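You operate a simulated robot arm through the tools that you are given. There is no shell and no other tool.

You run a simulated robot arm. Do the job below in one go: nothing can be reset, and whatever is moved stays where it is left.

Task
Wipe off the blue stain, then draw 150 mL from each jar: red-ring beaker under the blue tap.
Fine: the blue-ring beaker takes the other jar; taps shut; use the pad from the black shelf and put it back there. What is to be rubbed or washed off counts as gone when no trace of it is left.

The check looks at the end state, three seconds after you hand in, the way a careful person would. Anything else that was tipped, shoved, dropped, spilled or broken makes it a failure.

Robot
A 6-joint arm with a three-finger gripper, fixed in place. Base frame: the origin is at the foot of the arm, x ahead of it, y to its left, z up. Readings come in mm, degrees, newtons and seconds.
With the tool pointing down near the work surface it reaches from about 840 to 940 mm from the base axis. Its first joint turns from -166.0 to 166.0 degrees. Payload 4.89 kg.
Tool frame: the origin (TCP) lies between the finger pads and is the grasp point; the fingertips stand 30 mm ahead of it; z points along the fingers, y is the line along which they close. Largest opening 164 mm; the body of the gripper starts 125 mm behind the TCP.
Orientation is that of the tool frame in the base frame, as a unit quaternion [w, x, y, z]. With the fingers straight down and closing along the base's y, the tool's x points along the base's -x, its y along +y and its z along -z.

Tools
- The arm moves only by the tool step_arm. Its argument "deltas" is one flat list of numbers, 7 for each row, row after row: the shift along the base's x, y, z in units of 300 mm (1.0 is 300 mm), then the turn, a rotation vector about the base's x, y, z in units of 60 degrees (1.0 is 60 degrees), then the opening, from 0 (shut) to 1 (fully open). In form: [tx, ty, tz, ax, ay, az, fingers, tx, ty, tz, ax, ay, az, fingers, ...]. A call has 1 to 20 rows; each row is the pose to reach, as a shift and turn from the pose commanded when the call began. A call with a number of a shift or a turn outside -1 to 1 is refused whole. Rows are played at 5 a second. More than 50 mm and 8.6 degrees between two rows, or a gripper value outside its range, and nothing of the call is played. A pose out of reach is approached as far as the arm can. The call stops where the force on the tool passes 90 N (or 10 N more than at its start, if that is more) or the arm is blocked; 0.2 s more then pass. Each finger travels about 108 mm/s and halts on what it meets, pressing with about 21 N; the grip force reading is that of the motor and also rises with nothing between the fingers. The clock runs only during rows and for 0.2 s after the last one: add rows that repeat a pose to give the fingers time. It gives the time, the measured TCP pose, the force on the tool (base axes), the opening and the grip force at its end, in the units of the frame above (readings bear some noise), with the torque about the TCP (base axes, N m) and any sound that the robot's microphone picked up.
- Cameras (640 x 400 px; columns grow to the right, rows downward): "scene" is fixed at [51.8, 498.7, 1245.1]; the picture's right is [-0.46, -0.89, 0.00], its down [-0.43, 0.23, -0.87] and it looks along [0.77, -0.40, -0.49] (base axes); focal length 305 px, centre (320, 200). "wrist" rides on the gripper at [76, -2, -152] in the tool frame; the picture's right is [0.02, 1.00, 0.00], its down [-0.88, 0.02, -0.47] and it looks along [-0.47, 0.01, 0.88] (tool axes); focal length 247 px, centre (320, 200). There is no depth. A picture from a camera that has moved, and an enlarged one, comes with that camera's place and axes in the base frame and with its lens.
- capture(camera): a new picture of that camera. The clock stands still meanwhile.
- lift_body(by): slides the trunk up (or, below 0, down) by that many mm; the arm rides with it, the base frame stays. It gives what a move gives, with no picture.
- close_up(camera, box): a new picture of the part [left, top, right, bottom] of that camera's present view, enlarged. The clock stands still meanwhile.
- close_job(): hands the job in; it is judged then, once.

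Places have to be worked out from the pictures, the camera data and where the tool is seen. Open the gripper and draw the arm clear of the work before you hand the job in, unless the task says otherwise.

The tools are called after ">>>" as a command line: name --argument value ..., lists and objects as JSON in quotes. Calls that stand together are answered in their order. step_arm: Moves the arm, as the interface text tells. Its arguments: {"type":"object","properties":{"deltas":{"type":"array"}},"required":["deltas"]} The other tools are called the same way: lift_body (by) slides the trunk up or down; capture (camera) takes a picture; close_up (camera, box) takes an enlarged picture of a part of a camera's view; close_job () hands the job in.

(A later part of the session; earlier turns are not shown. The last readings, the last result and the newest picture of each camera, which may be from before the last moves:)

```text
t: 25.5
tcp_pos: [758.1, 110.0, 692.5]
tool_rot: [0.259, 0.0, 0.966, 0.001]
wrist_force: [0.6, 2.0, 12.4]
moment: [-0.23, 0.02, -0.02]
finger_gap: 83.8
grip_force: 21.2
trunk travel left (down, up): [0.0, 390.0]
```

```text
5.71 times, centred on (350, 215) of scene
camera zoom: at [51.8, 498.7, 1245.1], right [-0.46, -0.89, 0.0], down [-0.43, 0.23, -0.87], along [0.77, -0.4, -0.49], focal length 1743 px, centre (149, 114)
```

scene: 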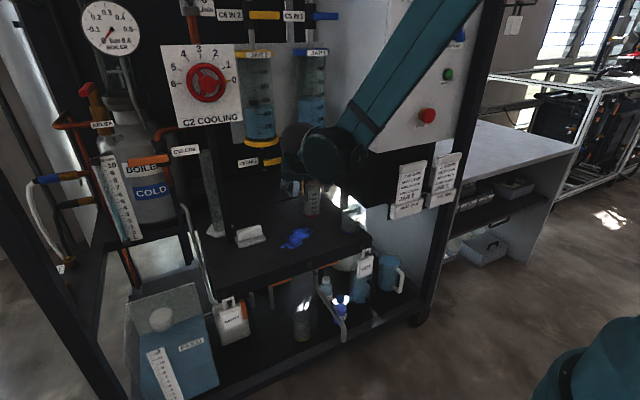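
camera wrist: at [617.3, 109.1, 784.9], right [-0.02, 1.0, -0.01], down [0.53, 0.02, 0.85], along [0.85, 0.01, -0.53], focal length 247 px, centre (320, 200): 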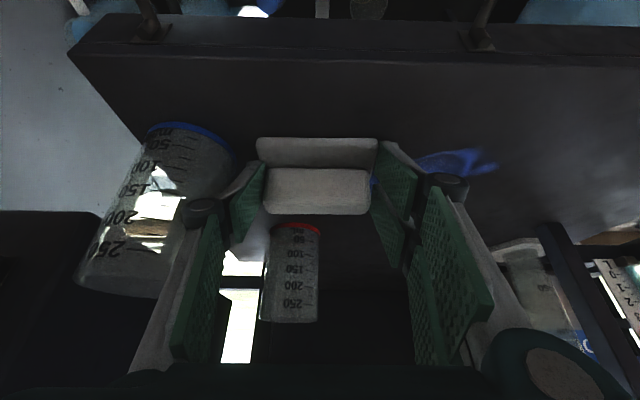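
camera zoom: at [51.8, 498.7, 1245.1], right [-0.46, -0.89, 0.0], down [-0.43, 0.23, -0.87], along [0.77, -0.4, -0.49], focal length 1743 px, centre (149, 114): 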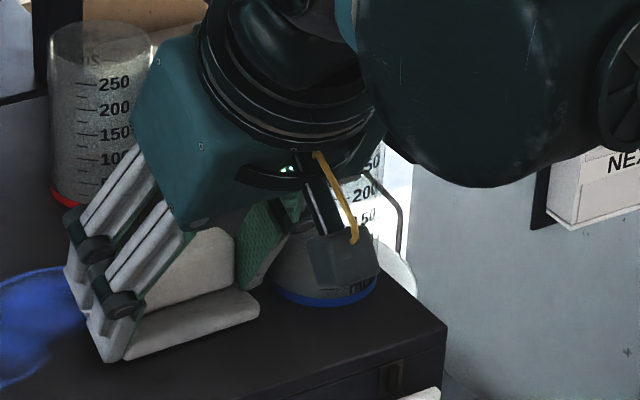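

The beaker is untouched (hinge clears it). The stain is still visible after one light pass, so I stroke back with more pressure (about 30 N).

>>> step_arm --deltas '[0, 0, -0.004, 0, 0, 0, 0.4, 0, 0.068, -0.004, 0, 0, 0, 0.4, 0, 0.136, -0.004, 0, 0, 0, 0.4, 0, 0.204, -0.004, 0, 0, 0, 0.4, 0, 0.272, -0.004, 0, 0, 0, 0.4, 0, 0.34, -0.004, 0, 0, 0, 0.4, 0, 0.408, -0.004, 0, 0, 0, 0.4, 0, 0.476, -0.004, 0, 0, 0, 0.4, 0, 0.544, -0.004, 0, 0, 0, 0.4, 0, 0.66, -0.004, 0, 0, 0, 0.4, 0, 0.68, -0.004, 0, 0, 0, 0.4]'

>>> capture --camera "wrist"

>>> close_up --camera "scene" --box '[210, 170, 390, 290]'

```text
t: 27.9
tcp_pos: [759.9, 313.2, 691.2]
tool_rot: [0.259, -0.001, 0.966, 0.0]
wrist_force: [0.3, -2.0, 8.2]
moment: [-0.53, -0.02, 0.02]
finger_gap: 84.0
grip_force: 21.3
trunk travel left (down, up): [0.0, 390.0]
```

```text
taken
camera wrist: at [618.7, 312.3, 784.9], right [-0.02, 1.0, -0.01], down [0.53, 0.02, 0.85], along [0.85, 0.01, -0.53], focal length 247 px, centre (320, 200)
```

wrist: 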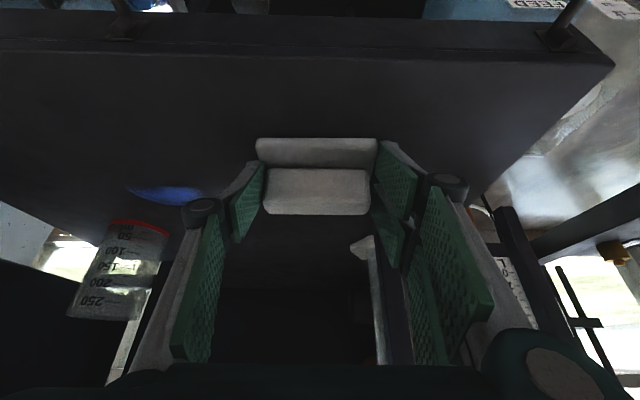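

```text
3.33 times, centred on (300, 230) of scene
camera zoom: at [51.8, 498.7, 1245.1], right [-0.46, -0.89, 0.0], down [-0.43, 0.23, -0.87], along [0.77, -0.4, -0.49], focal length 1017 px, centre (387, 100)
```

zoom: 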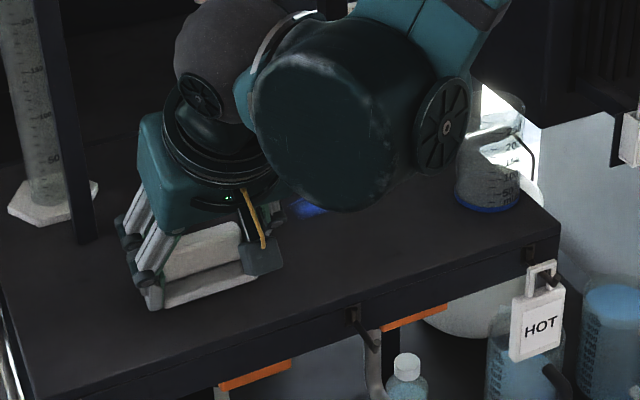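

The near lane is clean; only the far part (x>811) remains. I wipe a middle lane towards -y and a far lane back, pressing a little more.

>>> step_arm --deltas '[0.06, -0.04, -0.003, 0, 0, 0, 0.4, 0.113, -0.1, -0.003, 0, 0, 0, 0.4, 0.113, -0.17, -0.003, 0, 0, 0, 0.4, 0.113, -0.24, -0.003, 0, 0, 0, 0.4, 0.113, -0.31, -0.003, 0, 0, 0, 0.4, 0.113, -0.38, -0.003, 0, 0, 0, 0.4, 0.113, -0.45, -0.003, 0, 0, 0, 0.4, 0.113, -0.52, -0.003, 0, 0, 0, 0.4, 0.113, -0.59, -0.003, 0, 0, 0, 0.4, 0.113, -0.65, -0.003, 0, 0, 0, 0.4, 0.16, -0.6, -0.003, 0, 0, 0, 0.4, 0.2, -0.54, -0.003, 0, 0, 0, 0.4, 0.2, -0.48, -0.003, 0, 0, 0, 0.4, 0.2, -0.41, -0.003, 0, 0, 0, 0.4, 0.2, -0.34, -0.003, 0, 0, 0, 0.4, 0.2, -0.27, -0.003, 0, 0, 0, 0.4, 0.2, -0.2, -0.003, 0, 0, 0, 0.4, 0.17, -0.13, -0.003, 0, 0, 0, 0.4, 0.1, -0.06, -0.003, 0, 0, 0, 0.4, 0.05, 0, -0.003, 0, 0, 0, 0.4]'

>>> capture --camera "wrist"

>>> close_up --camera "scene" --box '[210, 170, 390, 290]'

```text
t: 32.1
tcp_pos: [774.0, 312.6, 691.0]
tool_rot: [0.259, -0.001, 0.966, 0.001]
wrist_force: [10.1, -12.1, 48.4]
moment: [-2.32, -0.57, 0.27]
finger_gap: 84.0
grip_force: 20.6
trunk travel left (down, up): [0.0, 390.0]
```

```text
taken
camera wrist: at [632.5, 312.3, 784.1], right [-0.02, 1.0, -0.01], down [0.53, 0.02, 0.85], along [0.85, 0.01, -0.53], focal length 247 px, centre (320, 200)
```

wrist: 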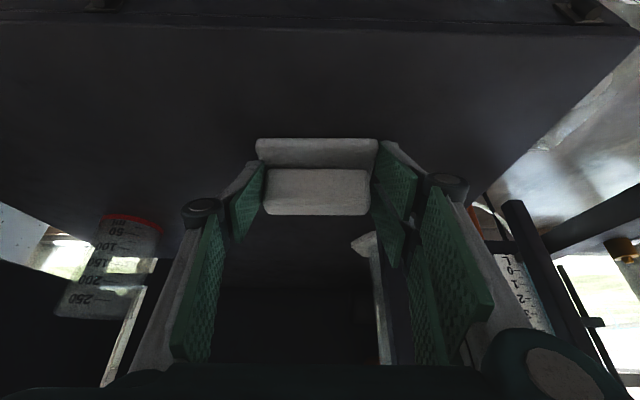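

```text
3.33 times, centred on (300, 230) of scene
camera zoom: at [51.8, 498.7, 1245.1], right [-0.46, -0.89, 0.0], down [-0.43, 0.23, -0.87], along [0.77, -0.4, -0.49], focal length 1017 px, centre (387, 100)
```

zoom: 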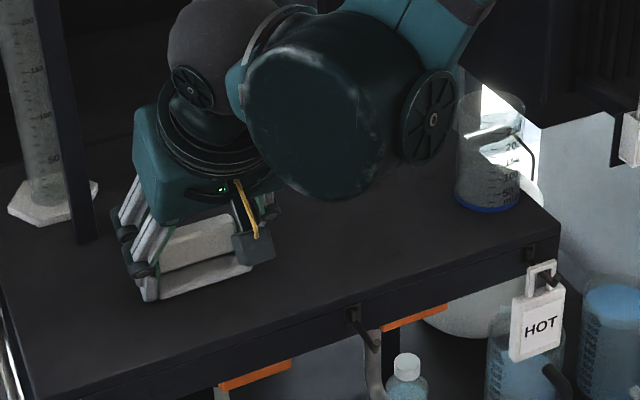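

No blue is visible now. I lift the pad and look closely at the area from a pose where the arm does not hide it.

>>> step_arm --deltas '[0, 0, 0.03, 0, 0, 0, 0.4, 0, 0, 0.1, 0, 0, 0, 0.4, -0.1, 0.02, 0.2, 0, 0, 0, 0.4, -0.2, 0.02, 0.3, 0, 0, 0, 0.4, -0.2, 0.02, 0.3, 0, 0, 0, 0.4]'

>>> capture --camera "wrist"

>>> close_up --camera "scene" --box '[240, 200, 360, 280]'

>>> close_up --camera "wrist" --box '[0, 100, 260, 260]'

```text
t: 33.3
tcp_pos: [713.7, 319.8, 775.4]
tool_rot: [0.26, 0.0, 0.966, 0.0]
wrist_force: [1.2, 0.2, -1.7]
moment: [-0.02, 0.04, 0.0]
finger_gap: 83.9
grip_force: 20.9
trunk travel left (down, up): [0.0, 390.0]
```

```text
taken
camera wrist: at [572.9, 319.6, 869.3], right [-0.02, 1.0, -0.01], down [0.53, 0.02, 0.85], along [0.85, 0.01, -0.53], focal length 247 px, centre (320, 200)
```

wrist: 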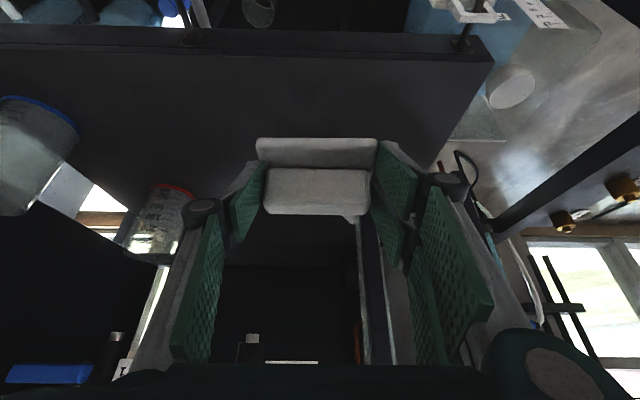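

```text
5.00 times, centred on (300, 240) of scene
camera zoom: at [51.8, 498.7, 1245.1], right [-0.46, -0.89, 0.0], down [-0.43, 0.23, -0.87], along [0.77, -0.4, -0.49], focal length 1525 px, centre (420, 0)
```

zoom: 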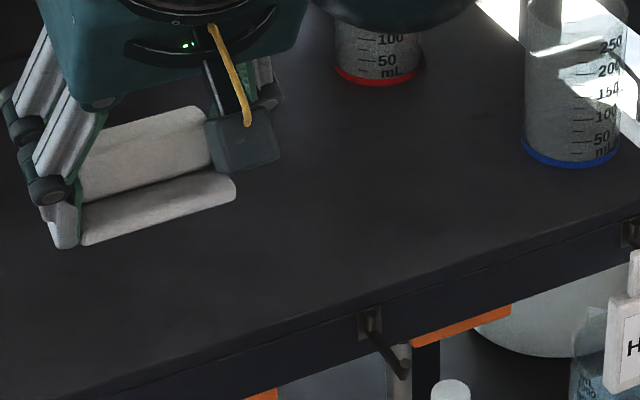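

```text
2.46 times, centred on (130, 180) of wrist
camera zoom: at [572.9, 319.6, 869.3], right [-0.02, 1.0, -0.01], down [0.53, 0.02, 0.85], along [0.85, 0.01, -0.53], focal length 608 px, centre (788, 249)
```

zoom: 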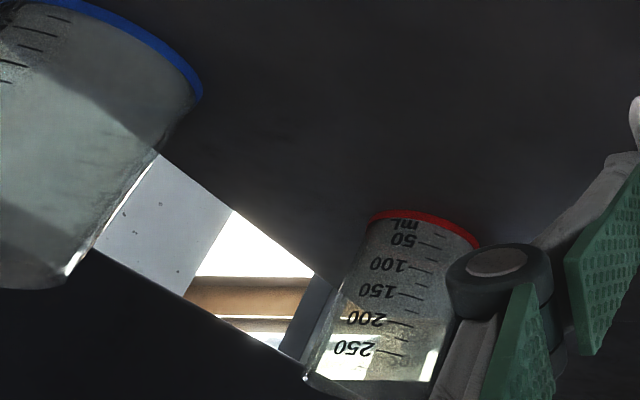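

The surface looks clean. To make sure no faint trace is left I do one more pass over all three lanes at similar pressure.

>>> step_arm --deltas '[0.07, -0.04, -0.07, 0, 0, 0, 0.4, 0.14, -0.08, -0.14, 0, 0, 0, 0.4, 0.21, -0.125, -0.21, 0, 0, 0, 0.4, 0.271, -0.166, -0.265, 0, 0, 0, 0.4, 0.271, -0.166, -0.281, 0, 0, 0, 0.4, 0.271, -0.236, -0.281, 0, 0, 0, 0.4, 0.271, -0.306, -0.281, 0, 0, 0, 0.4, 0.271, -0.376, -0.281, 0, 0, 0, 0.4, 0.271, -0.446, -0.281, 0, 0, 0, 0.4, 0.271, -0.516, -0.281, 0, 0, 0, 0.4, 0.271, -0.586, -0.281, 0, 0, 0, 0.4, 0.271, -0.656, -0.281, 0, 0, 0, 0.4, 0.32, -0.62, -0.281, 0, 0, 0, 0.4, 0.37, -0.56, -0.281, 0, 0, 0, 0.4, 0.37, -0.49, -0.281, 0, 0, 0, 0.4, 0.37, -0.42, -0.281, 0, 0, 0, 0.4, 0.37, -0.35, -0.281, 0, 0, 0, 0.4, 0.37, -0.28, -0.281, 0, 0, 0, 0.4, 0.37, -0.21, -0.281, 0, 0, 0, 0.4, 0.37, -0.15, -0.281, 0, 0, 0, 0.4]'

>>> step_arm --deltas '[-0.1, 0.03, 0, 0, 0, 0, 0.4, -0.2, 0.03, 0, 0, 0, 0, 0.4, -0.2, -0.04, 0, 0, 0, 0, 0.4, -0.2, -0.11, 0, 0, 0, 0, 0.4, -0.2, -0.18, 0, 0, 0, 0, 0.4, -0.2, -0.25, 0, 0, 0, 0, 0.4, -0.2, -0.32, 0, 0, 0, 0, 0.4, -0.2, -0.39, 0, 0, 0, 0, 0.4, -0.2, -0.46, 0, 0, 0, 0, 0.4, -0.2, -0.53, 0, 0, 0, 0, 0.4, -0.16, -0.48, 0, 0, 0, 0, 0.4, -0.15, -0.41, 0, 0, 0, 0, 0.4, -0.15, -0.34, 0, 0, 0, 0, 0.4, -0.15, -0.27, 0, 0, 0, 0, 0.4, -0.15, -0.2, 0, 0, 0, 0, 0.4, -0.15, -0.13, 0, 0, 0, 0, 0.4, -0.15, -0.06, 0, 0, 0, 0, 0.4, -0.15, 0.01, 0, 0, 0, 0, 0.4, -0.15, 0.08, 0, 0, 0, 0, 0.4, -0.15, 0.15, 0, 0, 0, 0, 0.4]'

>>> capture --camera "wrist"

>>> close_up --camera "scene" --box '[210, 170, 390, 290]'

```text
t: 37.5
tcp_pos: [826.9, 272.9, 694.4]
tool_rot: [0.259, 0.0, 0.966, 0.0]
wrist_force: [-0.5, -0.1, -1.2]
moment: [0.02, -0.01, 0.02]
finger_gap: 83.7
grip_force: 20.8
trunk travel left (down, up): [0.0, 390.0]
```

```text
t: 41.7
tcp_pos: [783.3, 320.2, 694.8]
tool_rot: [0.259, 0.0, 0.966, 0.0]
wrist_force: [0.4, -0.6, -0.6]
moment: [0.11, 0.08, 0.05]
finger_gap: 84.0
grip_force: 21.3
trunk travel left (down, up): [0.0, 390.0]
```

```text
taken
camera wrist: at [642.0, 319.7, 788.9], right [-0.02, 1.0, -0.01], down [0.53, 0.02, 0.85], along [0.85, 0.01, -0.53], focal length 247 px, centre (320, 200)
```

wrist: 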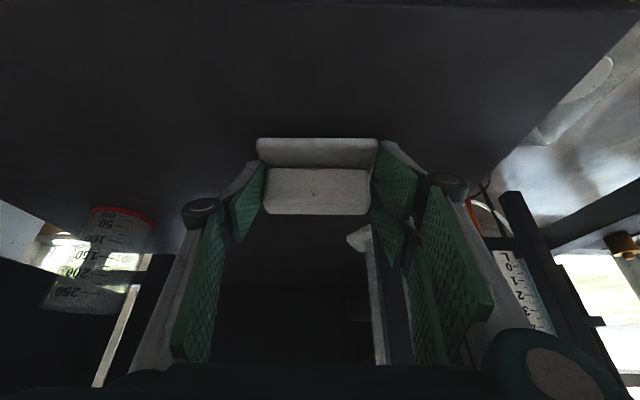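

```text
3.33 times, centred on (300, 230) of scene
camera zoom: at [51.8, 498.7, 1245.1], right [-0.46, -0.89, 0.0], down [-0.43, 0.23, -0.87], along [0.77, -0.4, -0.49], focal length 1017 px, centre (387, 100)
```

zoom: 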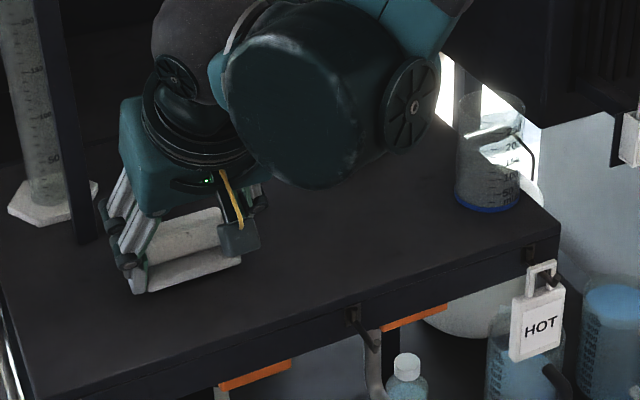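

That pass hovered about 2 mm above the plate (694.6, no contact). I repeat it 4 mm lower so it really presses.

>>> step_arm --deltas '[0, -0.05, -0.008, 0, 0, 0, 0.4, 0.03, -0.1, -0.0125, 0, 0, 0, 0.4, 0.03, -0.17, -0.0125, 0, 0, 0, 0.4, 0.03, -0.24, -0.0125, 0, 0, 0, 0.4, 0.03, -0.31, -0.0125, 0, 0, 0, 0.4, 0.03, -0.38, -0.0125, 0, 0, 0, 0.4, 0.03, -0.45, -0.0125, 0, 0, 0, 0.4, 0.03, -0.52, -0.0125, 0, 0, 0, 0.4, 0.03, -0.59, -0.0125, 0, 0, 0, 0.4, 0.03, -0.66, -0.0125, 0, 0, 0, 0.4, 0.08, -0.62, -0.0125, 0, 0, 0, 0.4, 0.14, -0.56, -0.0125, 0, 0, 0, 0.4, 0.14, -0.49, -0.0125, 0, 0, 0, 0.4, 0.14, -0.42, -0.0125, 0, 0, 0, 0.4, 0.14, -0.35, -0.0125, 0, 0, 0, 0.4, 0.14, -0.28, -0.0125, 0, 0, 0, 0.4, 0.14, -0.21, -0.0125, 0, 0, 0, 0.4, 0.14, -0.14, -0.0125, 0, 0, 0, 0.4, 0.05, -0.1, -0.0125, 0, 0, 0, 0.4, -0.05, -0.08, -0.0125, 0, 0, 0, 0.4]'

```text
t: 45.9
tcp_pos: [763.8, 295.5, 691.7]
tool_rot: [0.258, 0.0, 0.966, 0.0]
wrist_force: [1.5, -0.1, 8.9]
moment: [-0.49, -0.11, 0.03]
finger_gap: 83.6
grip_force: 20.8
trunk travel left (down, up): [0.0, 390.0]
```

Contact held (9 N). Now the near lane once more, slightly firmer, there and back.

>>> step_arm --deltas '[-0.01, -0.05, -0.004, 0, 0, 0, 0.4, -0.01, -0.12, -0.004, 0, 0, 0, 0.4, -0.01, -0.19, -0.004, 0, 0, 0, 0.4, -0.01, -0.26, -0.004, 0, 0, 0, 0.4, -0.01, -0.33, -0.004, 0, 0, 0, 0.4, -0.01, -0.4, -0.004, 0, 0, 0, 0.4, -0.01, -0.47, -0.004, 0, 0, 0, 0.4, -0.01, -0.54, -0.004, 0, 0, 0, 0.4, -0.01, -0.6, -0.004, 0, 0, 0, 0.4, 0.06, -0.57, -0.004, 0, 0, 0, 0.4, 0.12, -0.52, -0.004, 0, 0, 0, 0.4, 0.17, -0.46, -0.004, 0, 0, 0, 0.4, 0.17, -0.39, -0.004, 0, 0, 0, 0.4, 0.17, -0.32, -0.004, 0, 0, 0, 0.4, 0.17, -0.25, -0.004, 0, 0, 0, 0.4, 0.17, -0.18, -0.004, 0, 0, 0, 0.4, 0.17, -0.11, -0.004, 0, 0, 0, 0.4, 0.17, -0.04, -0.004, 0, 0, 0, 0.4, 0.17, 0.03, -0.004, 0, 0, 0, 0.4, 0.17, 0.03, 0.02, 0, 0, 0, 0.4]'

>>> capture --camera "wrist"

>>> close_up --camera "scene" --box '[220, 190, 360, 290]'

```text
t: 50.1
tcp_pos: [816.0, 304.4, 697.3]
tool_rot: [0.259, 0.0, 0.966, 0.0]
wrist_force: [0.2, -0.1, -1.4]
moment: [0.04, 0.03, -0.02]
finger_gap: 83.9
grip_force: 21.3
trunk travel left (down, up): [0.0, 390.0]
```

```text
taken
camera wrist: at [675.3, 304.5, 790.9], right [-0.02, 1.0, -0.01], down [0.53, 0.02, 0.85], along [0.85, 0.01, -0.53], focal length 247 px, centre (320, 200)
```

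wrist: 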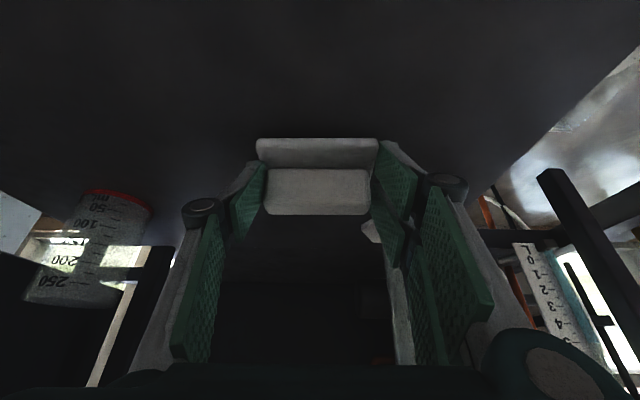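

```text
4.00 times, centred on (290, 240) of scene
camera zoom: at [51.8, 498.7, 1245.1], right [-0.46, -0.89, 0.0], down [-0.43, 0.23, -0.87], along [0.77, -0.4, -0.49], focal length 1220 px, centre (440, 40)
```

zoom: 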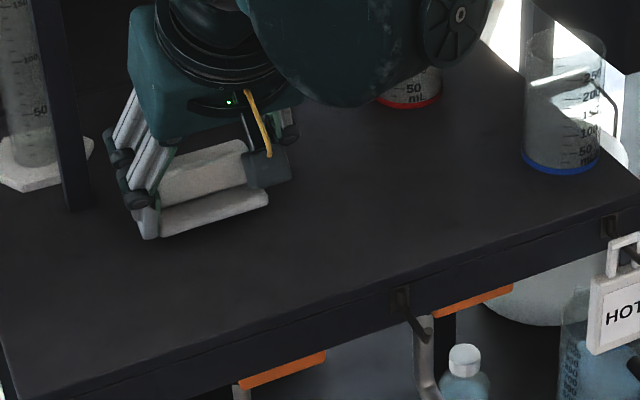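

The stain is gone. I carry the pad back to its place (a few mm farther from the post) and set it down.

>>> step_arm --deltas '[0.04, 0.04, 0.004, 0, 0, 0, 0.4, 0.08, 0.08, 0.004, 0, 0, 0, 0.4, 0.08, 0.08, -0.008, 0, 0, 0, 0.4, 0.08, 0.08, -0.014, 0, 0, 0, 0.4, 0.08, 0.08, -0.016, 0, 0, 0, 0.4, 0.08, 0.08, -0.016, 0, 0, 0, 0.4]'

```text
t: 51.5
tcp_pos: [841.0, 327.9, 691.9]
tool_rot: [0.258, 0.0, 0.966, 0.001]
wrist_force: [0.8, -0.1, -1.0]
moment: [-0.01, 0.04, 0.01]
finger_gap: 83.9
grip_force: 21.5
trunk travel left (down, up): [0.0, 390.0]
```

No contact yet; I lower 2 mm more.

>>> step_arm --deltas '[0, 0, -0.004, 0, 0, 0, 0.4, 0, 0, -0.007, 0, 0, 0, 0.4, 0, 0, -0.007, 0, 0, 0, 0.4]'

```text
t: 52.3
tcp_pos: [841.9, 327.6, 691.5]
tool_rot: [0.26, 0.0, 0.966, 0.0]
wrist_force: [4.6, 0.6, 17.4]
moment: [-0.74, -0.22, 0.13]
finger_gap: 83.6
grip_force: 21.3
trunk travel left (down, up): [0.0, 390.0]
```

Pad is down (17 N). I release to 0.57 and withdraw along the tool axis, then look.

>>> step_arm --deltas '[0, 0, 0.002, 0, 0, 0, 0.45, 0, 0, 0.002, 0, 0, 0, 0.53, 0, 0, 0.002, 0, 0, 0, 0.57, 0, 0, 0.002, 0, 0, 0, 0.57, -0.03, 0, 0.054, 0, 0, 0, 0.57, -0.08, 0, 0.14, 0, 0, 0, 0.57, -0.14, 0, 0.245, 0, 0, 0, 0.57, -0.22, 0, 0.38, 0, 0, 0, 0.57, -0.28, 0, 0.48, 0, 0, 0, 0.57, -0.28, 0, 0.48, 0, 0, 0, 0.57]'

>>> capture --camera "wrist"

>>> capture --camera "scene"

>>> close_up --camera "scene" --box '[200, 190, 360, 290]'

```text
t: 54.5
tcp_pos: [756.1, 329.3, 836.2]
tool_rot: [0.258, -0.001, 0.966, 0.0]
wrist_force: [0.6, 0.7, -1.5]
moment: [-0.04, 0.04, -0.01]
finger_gap: 93.6
grip_force: 0.1
trunk travel left (down, up): [0.0, 390.0]
```

```text
taken
camera wrist: at [615.8, 328.7, 928.6], right [-0.02, 1.0, -0.01], down [0.53, 0.02, 0.85], along [0.85, 0.01, -0.53], focal length 247 px, centre (320, 200)
```

wrist: 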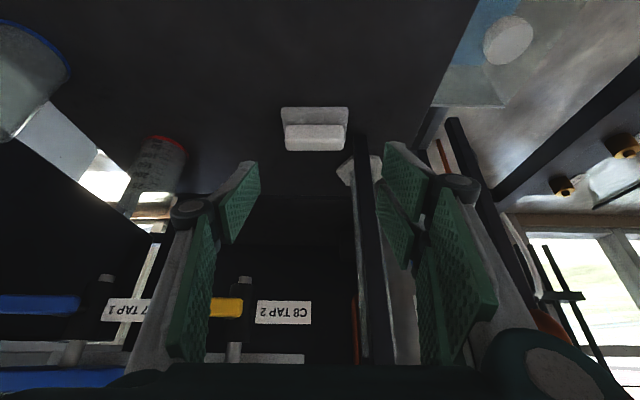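

```text
taken
```

scene: 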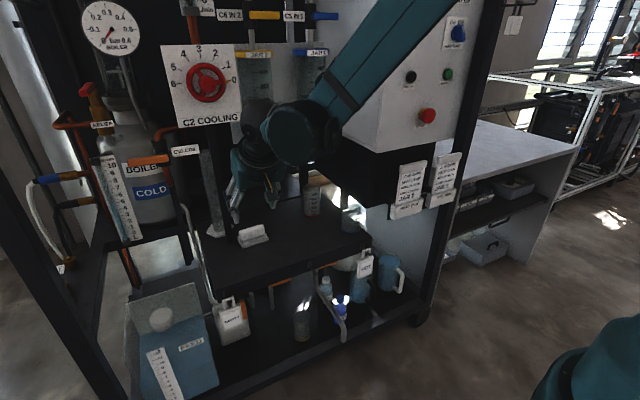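

```text
4.00 times, centred on (280, 240) of scene
camera zoom: at [51.8, 498.7, 1245.1], right [-0.46, -0.89, 0.0], down [-0.43, 0.23, -0.87], along [0.77, -0.4, -0.49], focal length 1220 px, centre (480, 40)
```

zoom: 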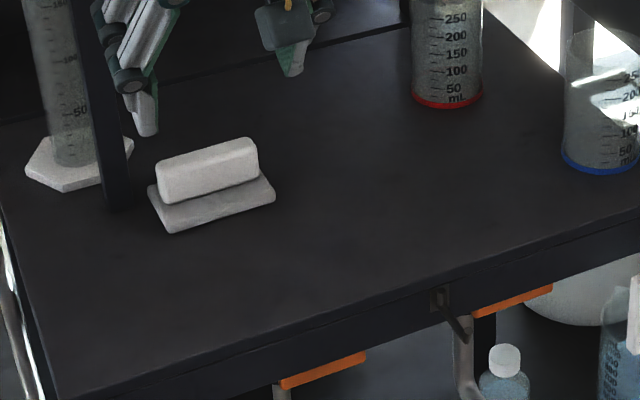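

The pad is back and the plate is clean. Next is the blue-ring beaker at about (771, 8): I tilt back to 45° and yaw -30° while moving to a pre-grasp pose in front of it.

>>> step_arm --deltas '[-0.04, -0.11, -0.03, 0, -0.0625, 0, 0.62, -0.08, -0.22, -0.06, 0, -0.125, 0, 0.62, -0.12, -0.33, -0.09, 0, -0.1875, 0, 0.62, -0.16, -0.43, -0.11, 0, -0.25, 0, 0.62]'

>>> step_arm --deltas '[-0.003, -0.1, 0, 0, 0, -0.1, 0.62, -0.006, -0.2, -0.02, 0, 0, -0.2, 0.62, -0.009, -0.3, -0.04, 0, 0, -0.3, 0.62, -0.012, -0.41, -0.06, 0, 0, -0.4, 0.62, -0.013, -0.51, -0.07, 0, 0, -0.5, 0.62, -0.013, -0.51, -0.07, 0, 0, -0.5, 0.62]'

>>> capture --camera "wrist"

>>> capture --camera "scene"

```text
t: 55.5
tcp_pos: [708.5, 199.1, 800.5]
tool_rot: [0.383, 0.0, 0.924, -0.001]
wrist_force: [0.4, 0.4, -1.1]
moment: [-0.05, 0.0, -0.06]
finger_gap: 101.9
grip_force: 0.0
trunk travel left (down, up): [0.0, 390.0]
```

```text
t: 56.9
tcp_pos: [705.0, 46.3, 781.2]
tool_rot: [0.37, 0.239, 0.892, -0.099]
wrist_force: [0.2, -0.2, -0.1]
moment: [-0.04, 0.01, 0.0]
finger_gap: 101.7
grip_force: 0.1
trunk travel left (down, up): [0.0, 390.0]
```

```text
taken
camera wrist: at [564.9, 126.4, 833.9], right [0.49, 0.87, -0.02], down [0.26, -0.13, 0.96], along [0.83, -0.47, -0.29], focal length 247 px, centre (320, 200)
```

wrist: 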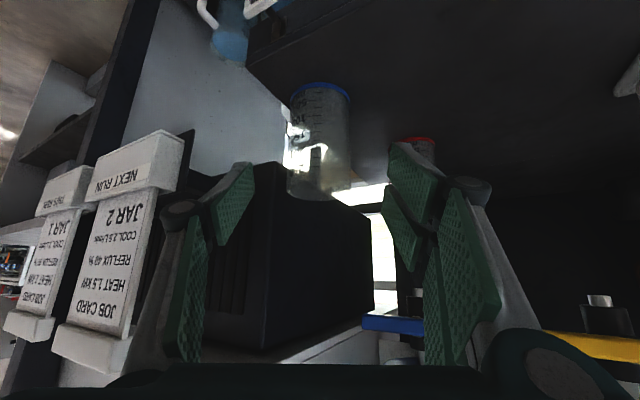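

```text
taken
```

scene: 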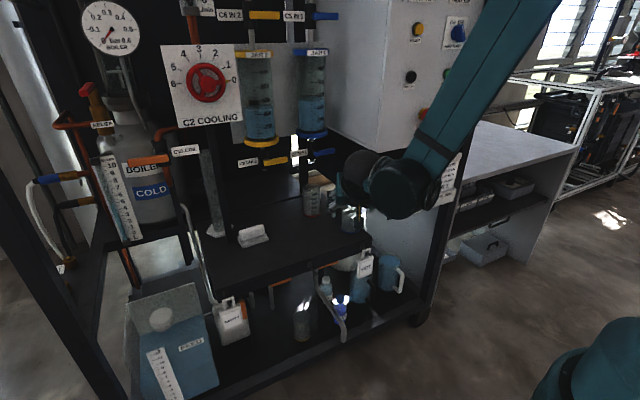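

The beaker is centred between the open fingers; job cards are well to the side. I move in along the tool axis to straddle it.

>>> step_arm --deltas '[0.055, -0.032, -0.066, 0, 0, 0, 0.62, 0.11, -0.064, -0.132, 0, 0, 0, 0.62, 0.165, -0.096, -0.198, 0, 0, 0, 0.62, 0.2217, -0.1277, -0.262, 0, 0, 0, 0.62, 0.2217, -0.1277, -0.262, 0, 0, 0, 0.62]'

>>> capture --camera "wrist"

>>> capture --camera "scene"

```text
t: 58.1
tcp_pos: [770.0, 7.0, 700.8]
tool_rot: [0.37, 0.239, 0.892, -0.099]
wrist_force: [-0.3, 0.5, 1.1]
moment: [0.02, -0.01, 0.01]
finger_gap: 101.7
grip_force: 0.1
trunk travel left (down, up): [0.0, 390.0]
```

```text
taken
camera wrist: at [630.6, 88.0, 754.9], right [0.49, 0.87, -0.02], down [0.26, -0.13, 0.96], along [0.83, -0.47, -0.29], focal length 247 px, centre (320, 200)
```

wrist: 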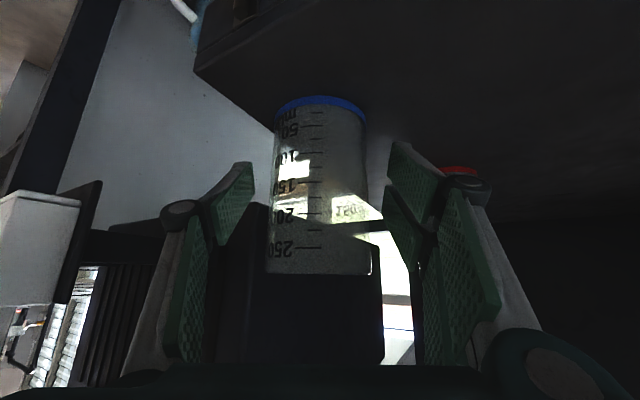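

```text
taken
```

scene: 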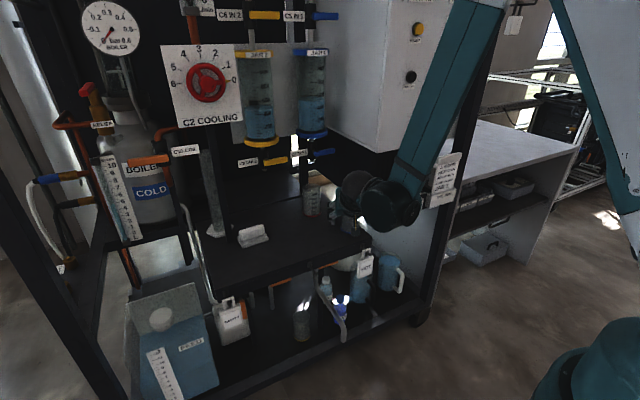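

Centred; closing on the blue-ring beaker.

>>> step_arm --deltas '[0, 0, 0, 0, 0, 0, 0.5, 0, 0, 0, 0, 0, 0, 0.38, 0, 0, 0, 0, 0, 0, 0.3, 0, 0, 0, 0, 0, 0, 0.3, 0, 0, 0, 0, 0, 0, 0.3]'

>>> step_arm --deltas '[0, 0, 0.04, 0, 0, 0, 0.3, 0, 0, 0.085, 0, 0, 0, 0.3, 0, 0.13, 0.085, 0, 0, 0, 0.3, 0, 0.26, 0.085, 0, 0, 0, 0.3, 0, 0.39, 0.085, 0, 0, 0, 0.3, 0.01, 0.52, 0.085, 0, 0, 0, 0.3, 0.06, 0.63, 0.085, 0, 0, 0, 0.3, 0.06, 0.63, 0.085, 0, 0, 0, 0.3]'

>>> capture --camera "wrist"

>>> capture --camera "scene"

```text
t: 59.3
tcp_pos: [770.9, 7.4, 701.4]
tool_rot: [0.369, 0.239, 0.893, -0.099]
wrist_force: [-0.1, 0.1, 2.6]
moment: [0.17, -0.11, -0.01]
finger_gap: 60.1
grip_force: 21.4
trunk travel left (down, up): [0.0, 390.0]
```

```text
t: 61.1
tcp_pos: [790.6, 199.1, 729.1]
tool_rot: [0.369, 0.24, 0.892, -0.1]
wrist_force: [0.2, -1.4, -0.9]
moment: [0.07, 0.03, 0.07]
finger_gap: 60.3
grip_force: 20.9
trunk travel left (down, up): [0.0, 390.0]
```

```text
taken
camera wrist: at [650.7, 279.0, 782.4], right [0.49, 0.87, -0.01], down [0.26, -0.13, 0.96], along [0.83, -0.47, -0.29], focal length 247 px, centre (320, 200)
```

wrist: 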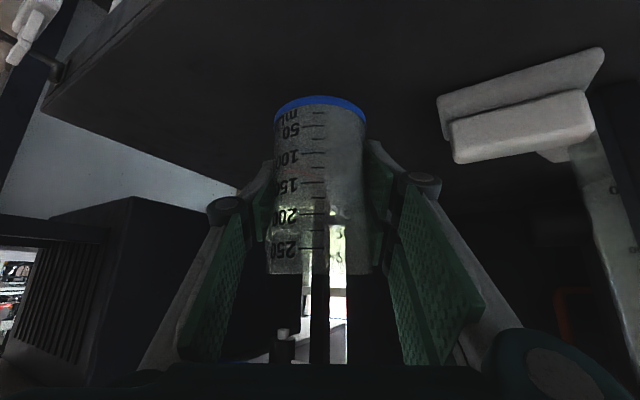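

```text
taken
```

scene: 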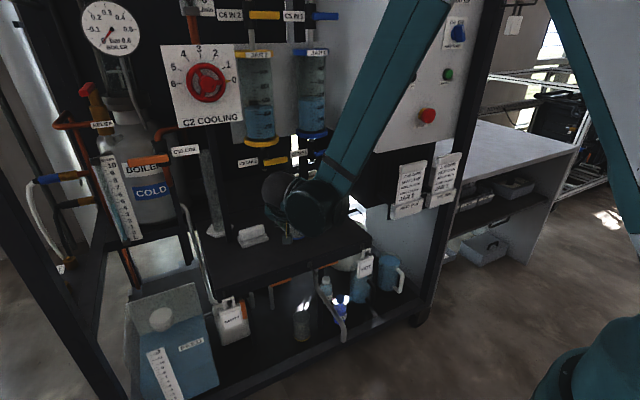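

The blue-ring beaker is held and carried; the yellow spout computes to (922, 243). I bring it under that spout.

>>> step_arm --deltas '[0.11, 0.036, 0, 0, 0, 0, 0.3, 0.22, 0.072, 0, 0, 0, 0, 0.3, 0.33, 0.108, 0, 0, 0, 0, 0.3, 0.441, 0.145, 0, 0, 0, 0, 0.3, 0.441, 0.145, 0, 0, 0, 0, 0.3]'

>>> capture --camera "wrist"

>>> close_up --camera "scene" --box '[190, 110, 370, 250]'

```text
t: 62.3
tcp_pos: [920.5, 240.3, 728.8]
tool_rot: [0.37, 0.239, 0.892, -0.099]
wrist_force: [-0.7, -0.2, -1.5]
moment: [0.01, 0.0, 0.03]
finger_gap: 60.4
grip_force: 21.0
trunk travel left (down, up): [0.0, 390.0]
```

```text
taken
camera wrist: at [780.8, 321.2, 782.3], right [0.49, 0.87, -0.02], down [0.26, -0.13, 0.96], along [0.83, -0.47, -0.29], focal length 247 px, centre (320, 200)
```

wrist: 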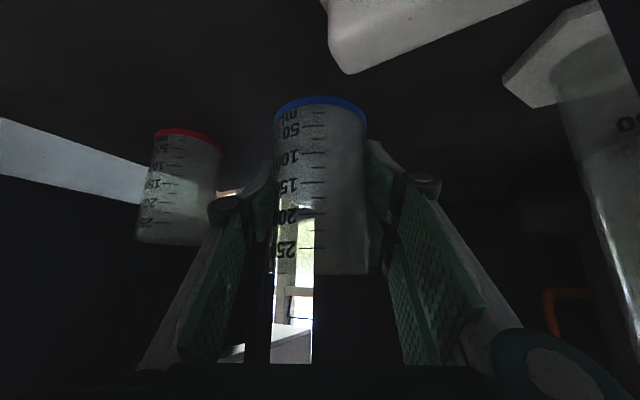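

```text
2.86 times, centred on (280, 180) of scene
camera zoom: at [51.8, 498.7, 1245.1], right [-0.46, -0.89, 0.0], down [-0.43, 0.23, -0.87], along [0.77, -0.4, -0.49], focal length 871 px, centre (434, 257)
```

zoom: 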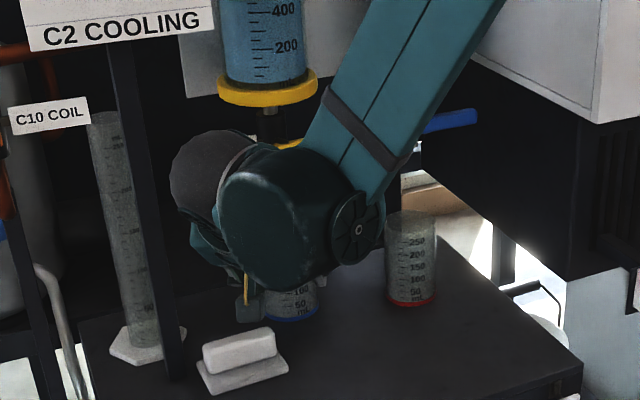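

I nudge +2/+3 mm and lower to the plate.

>>> step_arm --deltas '[0.007, 0.009, 0, 0, 0, 0, 0.3, 0.007, 0.009, -0.035, 0, 0, 0, 0.3, 0.007, 0.009, -0.065, 0, 0, 0, 0.3, 0.007, 0.009, -0.08, 0, 0, 0, 0.3, 0.007, 0.009, -0.085, 0, 0, 0, 0.3, 0.007, 0.009, -0.085, 0, 0, 0, 0.3]'

```text
t: 63.7
tcp_pos: [923.9, 244.8, 701.5]
tool_rot: [0.37, 0.239, 0.892, -0.099]
wrist_force: [0.6, 0.3, -0.2]
moment: [0.0, 0.01, 0.0]
finger_gap: 59.9
grip_force: 21.1
trunk travel left (down, up): [0.0, 390.0]
```

>>> step_arm --deltas '[0, 0, -0.003, 0, 0, 0, 0.3, 0, 0, -0.006, 0, 0, 0, 0.3, 0, 0, -0.006, 0, 0, 0, 0.3]'

```text
t: 64.5
tcp_pos: [922.5, 243.6, 701.6]
tool_rot: [0.37, 0.24, 0.892, -0.1]
wrist_force: [-0.1, -0.7, 10.4]
moment: [0.17, -0.19, 0.0]
finger_gap: 60.2
grip_force: 20.5
trunk travel left (down, up): [0.0, 390.0]
```

Contact (10 N). I open to 82 mm and withdraw along the tool axis.

>>> step_arm --deltas '[0, 0, 0.003, 0, 0, 0, 0.36, 0, 0, 0.003, 0, 0, 0, 0.44, 0, 0, 0.003, 0, 0, 0, 0.5, 0, 0, 0.003, 0, 0, 0, 0.52, 0, 0, 0.003, 0, 0, 0, 0.52, -0.05, 0.029, 0.058, 0, 0, 0, 0.52, -0.11, 0.064, 0.127, 0, 0, 0, 0.52, -0.19, 0.1, 0.219, 0, 0, 0, 0.52, -0.29, 0.12, 0.3, 0, 0, 0, 0.52, -0.42, 0.12, 0.36, 0, 0, 0, 0.52, -0.55, 0.12, 0.4, 0, 0, 0, 0.52]'

>>> capture --camera "wrist"

>>> capture --camera "scene"

>>> close_up --camera "scene" --box '[220, 40, 360, 230]'

```text
t: 66.9
tcp_pos: [759.5, 282.5, 818.1]
tool_rot: [0.369, 0.239, 0.893, -0.099]
wrist_force: [1.9, -0.2, -1.0]
moment: [-0.11, 0.11, -0.14]
finger_gap: 85.2
grip_force: 0.0
trunk travel left (down, up): [0.0, 390.0]
```

```text
taken
camera wrist: at [620.2, 361.7, 871.7], right [0.49, 0.87, -0.02], down [0.26, -0.13, 0.96], along [0.83, -0.47, -0.29], focal length 247 px, centre (320, 200)
```

wrist: 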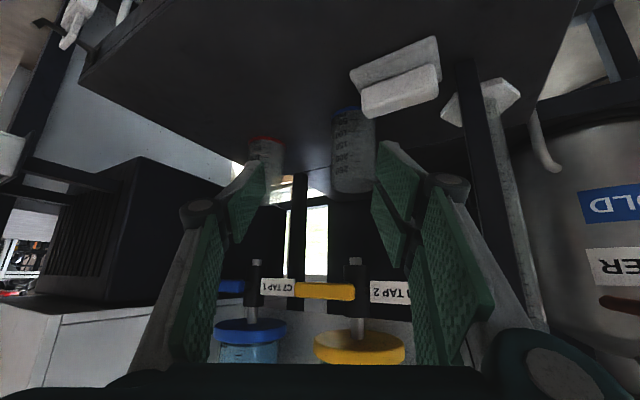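

```text
taken
```

scene: 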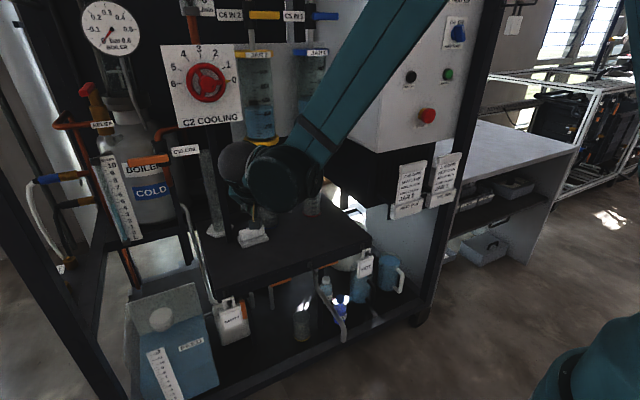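

```text
2.11 times, centred on (290, 135) of scene
camera zoom: at [51.8, 498.7, 1245.1], right [-0.46, -0.89, 0.0], down [-0.43, 0.23, -0.87], along [0.77, -0.4, -0.49], focal length 642 px, centre (383, 337)
```

zoom: 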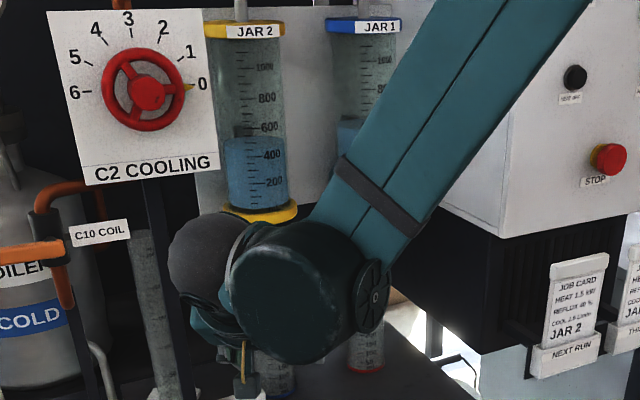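

Both beakers stand under their taps. Next I set the tool horizontal (pointing at the taps) at a stand-off to inspect the levers and check reach.

>>> step_arm --deltas '[-0.02, -0.04, 0.02, 0, 0, 0.1, 0.4, -0.04, -0.08, 0.04, 0, 0, 0.2, 0.4, -0.05, -0.12, 0.06, 0, 0, 0.3, 0.4, -0.06, -0.16, 0.08, 0, 0, 0.4, 0.4, -0.065, -0.2, 0.1, 0, 0, 0.5, 0.4]'

>>> step_arm --deltas '[0, -0.04, 0.02, 0, -0.125, 0, 0.4, 0, -0.08, 0.04, 0, -0.25, 0, 0.4, 0, -0.12, 0.06, 0, -0.375, 0, 0.4, 0, -0.16, 0.08, 0, -0.5, 0, 0.4, 0, -0.19, 0.1, 0, -0.625, 0, 0.4, 0, -0.21, 0.11, 0, -0.75, 0, 0.4, 0, -0.21, 0.11, 0, -0.75, 0, 0.4]'

>>> capture --camera "wrist"

>>> capture --camera "scene"

```text
t: 68.1
tcp_pos: [739.3, 220.6, 851.2]
tool_rot: [0.383, -0.002, 0.924, 0.0]
wrist_force: [1.1, 1.0, -0.7]
moment: [-0.07, 0.06, -0.09]
finger_gap: 65.6
grip_force: 0.1
trunk travel left (down, up): [0.0, 390.0]
```

```text
t: 69.7
tcp_pos: [768.8, 168.7, 959.2]
tool_rot: [0.706, 0.001, 0.708, -0.001]
wrist_force: [-0.7, 0.1, -0.2]
moment: [0.01, 0.01, 0.01]
finger_gap: 65.8
grip_force: 0.0
out of reach, approached as far as the arm can: row 4, 5, 6, 7
trunk travel left (down, up): [0.0, 390.0]
```

```text
taken
camera wrist: at [617.6, 168.2, 882.2], right [0.0, 1.0, -0.02], down [-0.47, 0.02, 0.88], along [0.88, 0.01, 0.47], focal length 247 px, centre (320, 200)
```

wrist: 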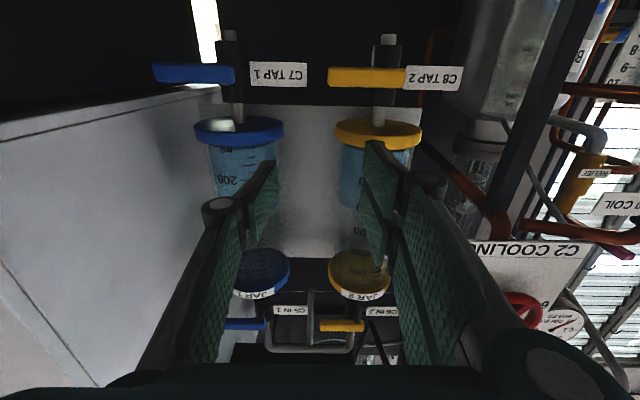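

```text
taken
```

scene: 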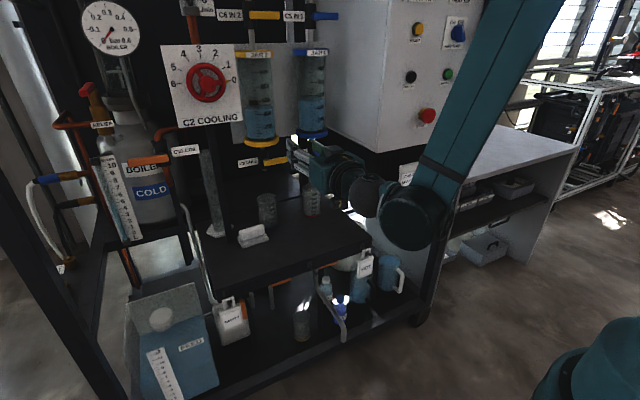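

The horizontal tool works but close-in positions are limited; farther out should be fine. The levers read as z≈881–900, x≈890, extending from each valve toward -y by ~66 mm. I now roll the gripper -90° about x so the fingers close vertically on a lever.

>>> step_arm --deltas '[0.01, 0, 0, -0.125, 0, 0, 0.4, 0.02, 0, 0, -0.25, 0, 0, 0.4, 0.03, 0, 0, -0.375, 0, 0, 0.4, 0.03, 0, 0, -0.5, 0, 0, 0.4, 0.03, 0, 0, -0.625, 0, 0, 0.4, 0.03, 0, 0, -0.75, 0, 0, 0.4]'

>>> step_arm --deltas '[0, 0, 0, -0.125, 0, 0, 0.3, 0, 0, 0, -0.25, 0, 0, 0.3, 0, 0, 0, -0.375, 0, 0, 0.3, 0, 0, 0, -0.5, 0, 0, 0.3, 0, 0, 0, -0.625, 0, 0, 0.3, 0, 0, 0, -0.75, 0, 0, 0.3, 0, 0, 0, -0.75, 0, 0, 0.3]'

>>> capture --camera "wrist"

>>> capture --camera "scene"

```text
t: 71.1
tcp_pos: [777.8, 168.1, 958.8]
tool_rot: [0.653, -0.272, 0.653, -0.271]
wrist_force: [0.5, -0.2, 0.0]
moment: [0.01, 0.01, -0.01]
finger_gap: 65.8
grip_force: 0.0
trunk travel left (down, up): [0.0, 390.0]
```

```text
t: 72.7
tcp_pos: [778.6, 168.6, 958.7]
tool_rot: [-0.499, 0.501, -0.499, 0.5]
wrist_force: [-0.4, -0.4, 0.1]
moment: [0.05, 0.0, 0.0]
finger_gap: 49.3
grip_force: 0.1
trunk travel left (down, up): [0.0, 390.0]
```

```text
taken
camera wrist: at [627.9, 92.5, 960.7], right [0.0, -0.02, -1.0], down [-0.47, 0.88, -0.02], along [0.88, 0.47, -0.01], focal length 247 px, centre (320, 200)
```

wrist: 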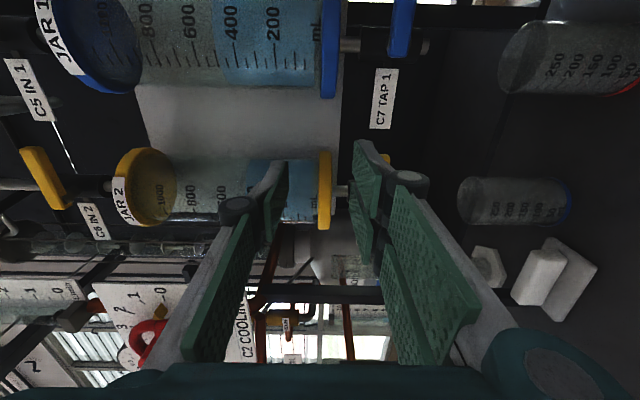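

```text
taken
```

scene: 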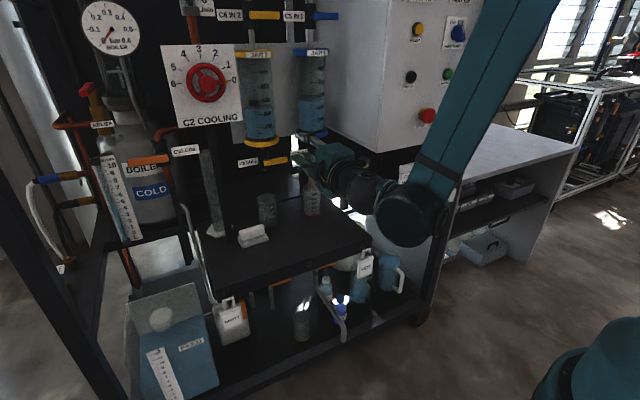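

The rolled tool works. The blue lever centre is z≈890.5, from y≈4 to 84 at x≈885–895; the jar ring bottom is at z≈944. I move in front of the blue lever at a slightly raised stand-off.

>>> step_arm --deltas '[0.03, -0.115, -0.02, 0, 0, 0, 0.27, 0.06, -0.23, -0.04, 0, 0, 0, 0.27, 0.12, -0.345, -0.06, 0, 0, 0, 0.27, 0.188, -0.449, -0.079, 0, 0, 0, 0.27, 0.188, -0.449, -0.14, 0, 0, 0, 0.27, 0.2, -0.449, -0.2, 0, 0, 0, 0.27, 0.2, -0.449, -0.2267, 0, 0, 0, 0.27, 0.2, -0.449, -0.2267, 0, 0, 0, 0.27]'

>>> capture --camera "wrist"

>>> capture --camera "scene"

```text
t: 74.5
tcp_pos: [854.9, 33.5, 929.0]
tool_rot: [-0.5, 0.501, -0.5, 0.499]
wrist_force: [0.3, -2.5, 3.5]
moment: [0.04, -0.14, -0.06]
finger_gap: 43.4
grip_force: 0.0
out of reach, approached as far as the arm can: row 2, 3, 4, 5, 6, 7, 8
trunk travel left (down, up): [0.0, 390.0]
```

```text
taken
camera wrist: at [704.3, -42.2, 930.5], right [0.0, -0.02, -1.0], down [-0.47, 0.88, -0.02], along [0.88, 0.47, -0.01], focal length 247 px, centre (320, 200)
```

wrist: 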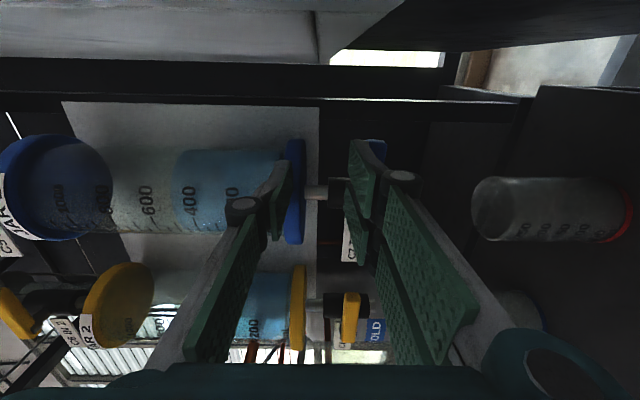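

```text
taken
```

scene: 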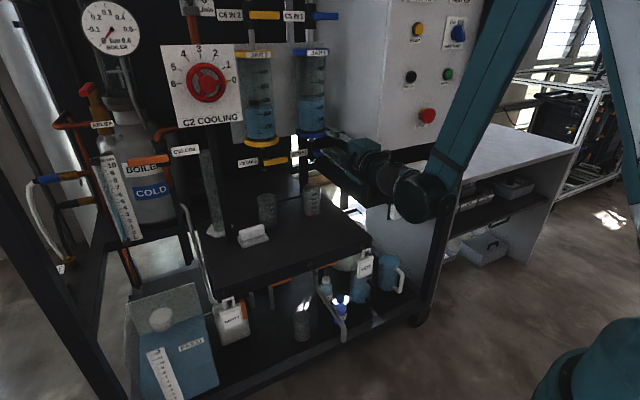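

The horizontal straight-on pose is beyond the arm's inner reach (it stopped at x=855, z=929). I check closely whether the fingers are touching anything before changing to a yawed approach.

>>> close_up --camera "wrist" --box '[220, 100, 420, 280]'

>>> close_up --camera "scene" --box '[270, 110, 400, 200]'

```text
2.22 times, centred on (320, 190) of wrist
camera zoom: at [704.3, -42.2, 930.5], right [0.0, -0.02, -1.0], down [-0.47, 0.88, -0.02], along [0.88, 0.47, -0.01], focal length 549 px, centre (320, 222)
```

zoom: 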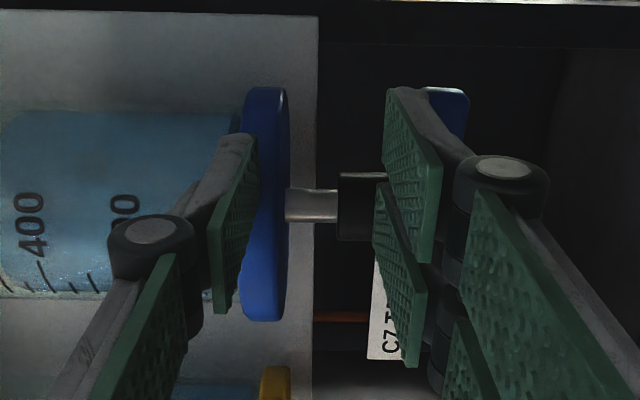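

```text
4.44 times, centred on (335, 155) of scene
camera zoom: at [51.8, 498.7, 1245.1], right [-0.46, -0.89, 0.0], down [-0.43, 0.23, -0.87], along [0.77, -0.4, -0.49], focal length 1355 px, centre (253, 400)
```

zoom: 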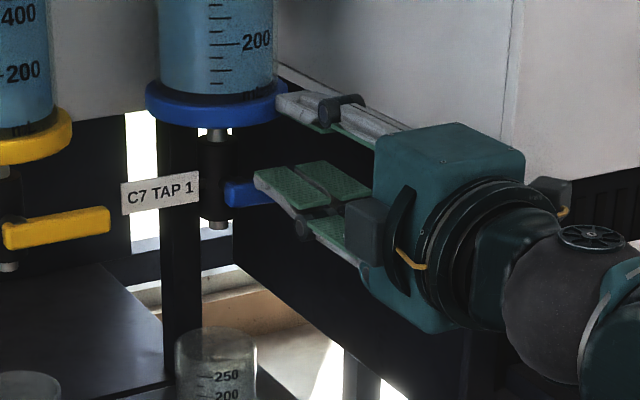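

No contact damage visible; the tips are just in front of the lever and ring. I yaw the tool -40° about the TCP while backing off, which also gains reach.

>>> step_arm --deltas '[0, 0, 0, 0, 0, -0.1333, 0.27, -0.02, 0, 0, 0, 0, -0.2667, 0.27, -0.06, 0, 0, 0, 0, -0.4, 0.27, -0.1, 0, -0.03, 0, 0, -0.5333, 0.27, -0.13, 0, -0.08, 0, 0, -0.6667, 0.27, -0.13, 0, -0.13, 0, 0, -0.6667, 0.27, -0.13, 0, -0.13, 0, 0, -0.6667, 0.27]'

>>> capture --camera "wrist"

>>> capture --camera "scene"

```text
t: 76.1
tcp_pos: [816.5, 35.0, 889.4]
tool_rot: [0.299, -0.298, 0.641, -0.641]
wrist_force: [-0.2, -0.3, -0.3]
moment: [0.03, 0.05, 0.05]
finger_gap: 44.1
grip_force: 0.1
trunk travel left (down, up): [0.0, 390.0]
```

```text
taken
camera wrist: at [651.9, 74.4, 890.2], right [-0.01, -0.02, -1.0], down [0.2, 0.98, -0.02], along [0.98, -0.2, -0.01], focal length 247 px, centre (320, 200)
```

wrist: 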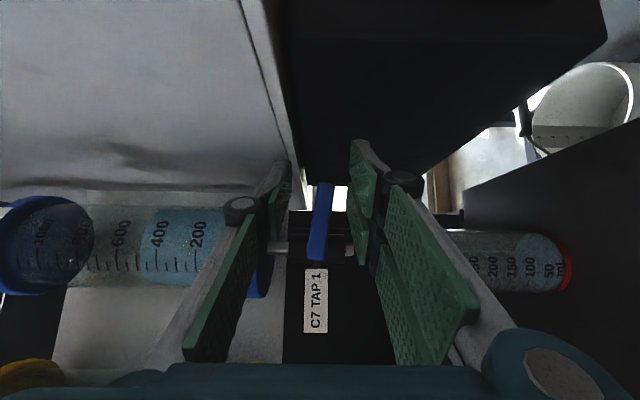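

```text
taken
```

scene: 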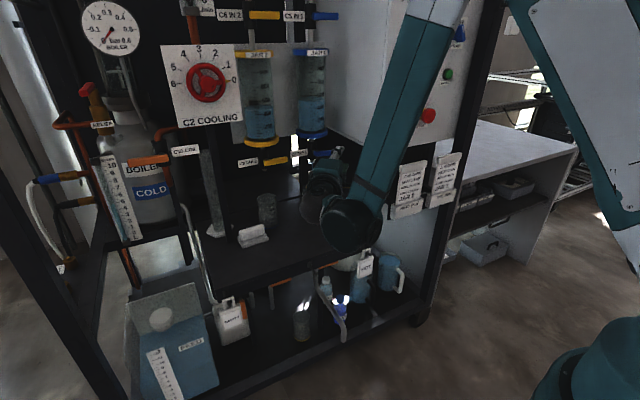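

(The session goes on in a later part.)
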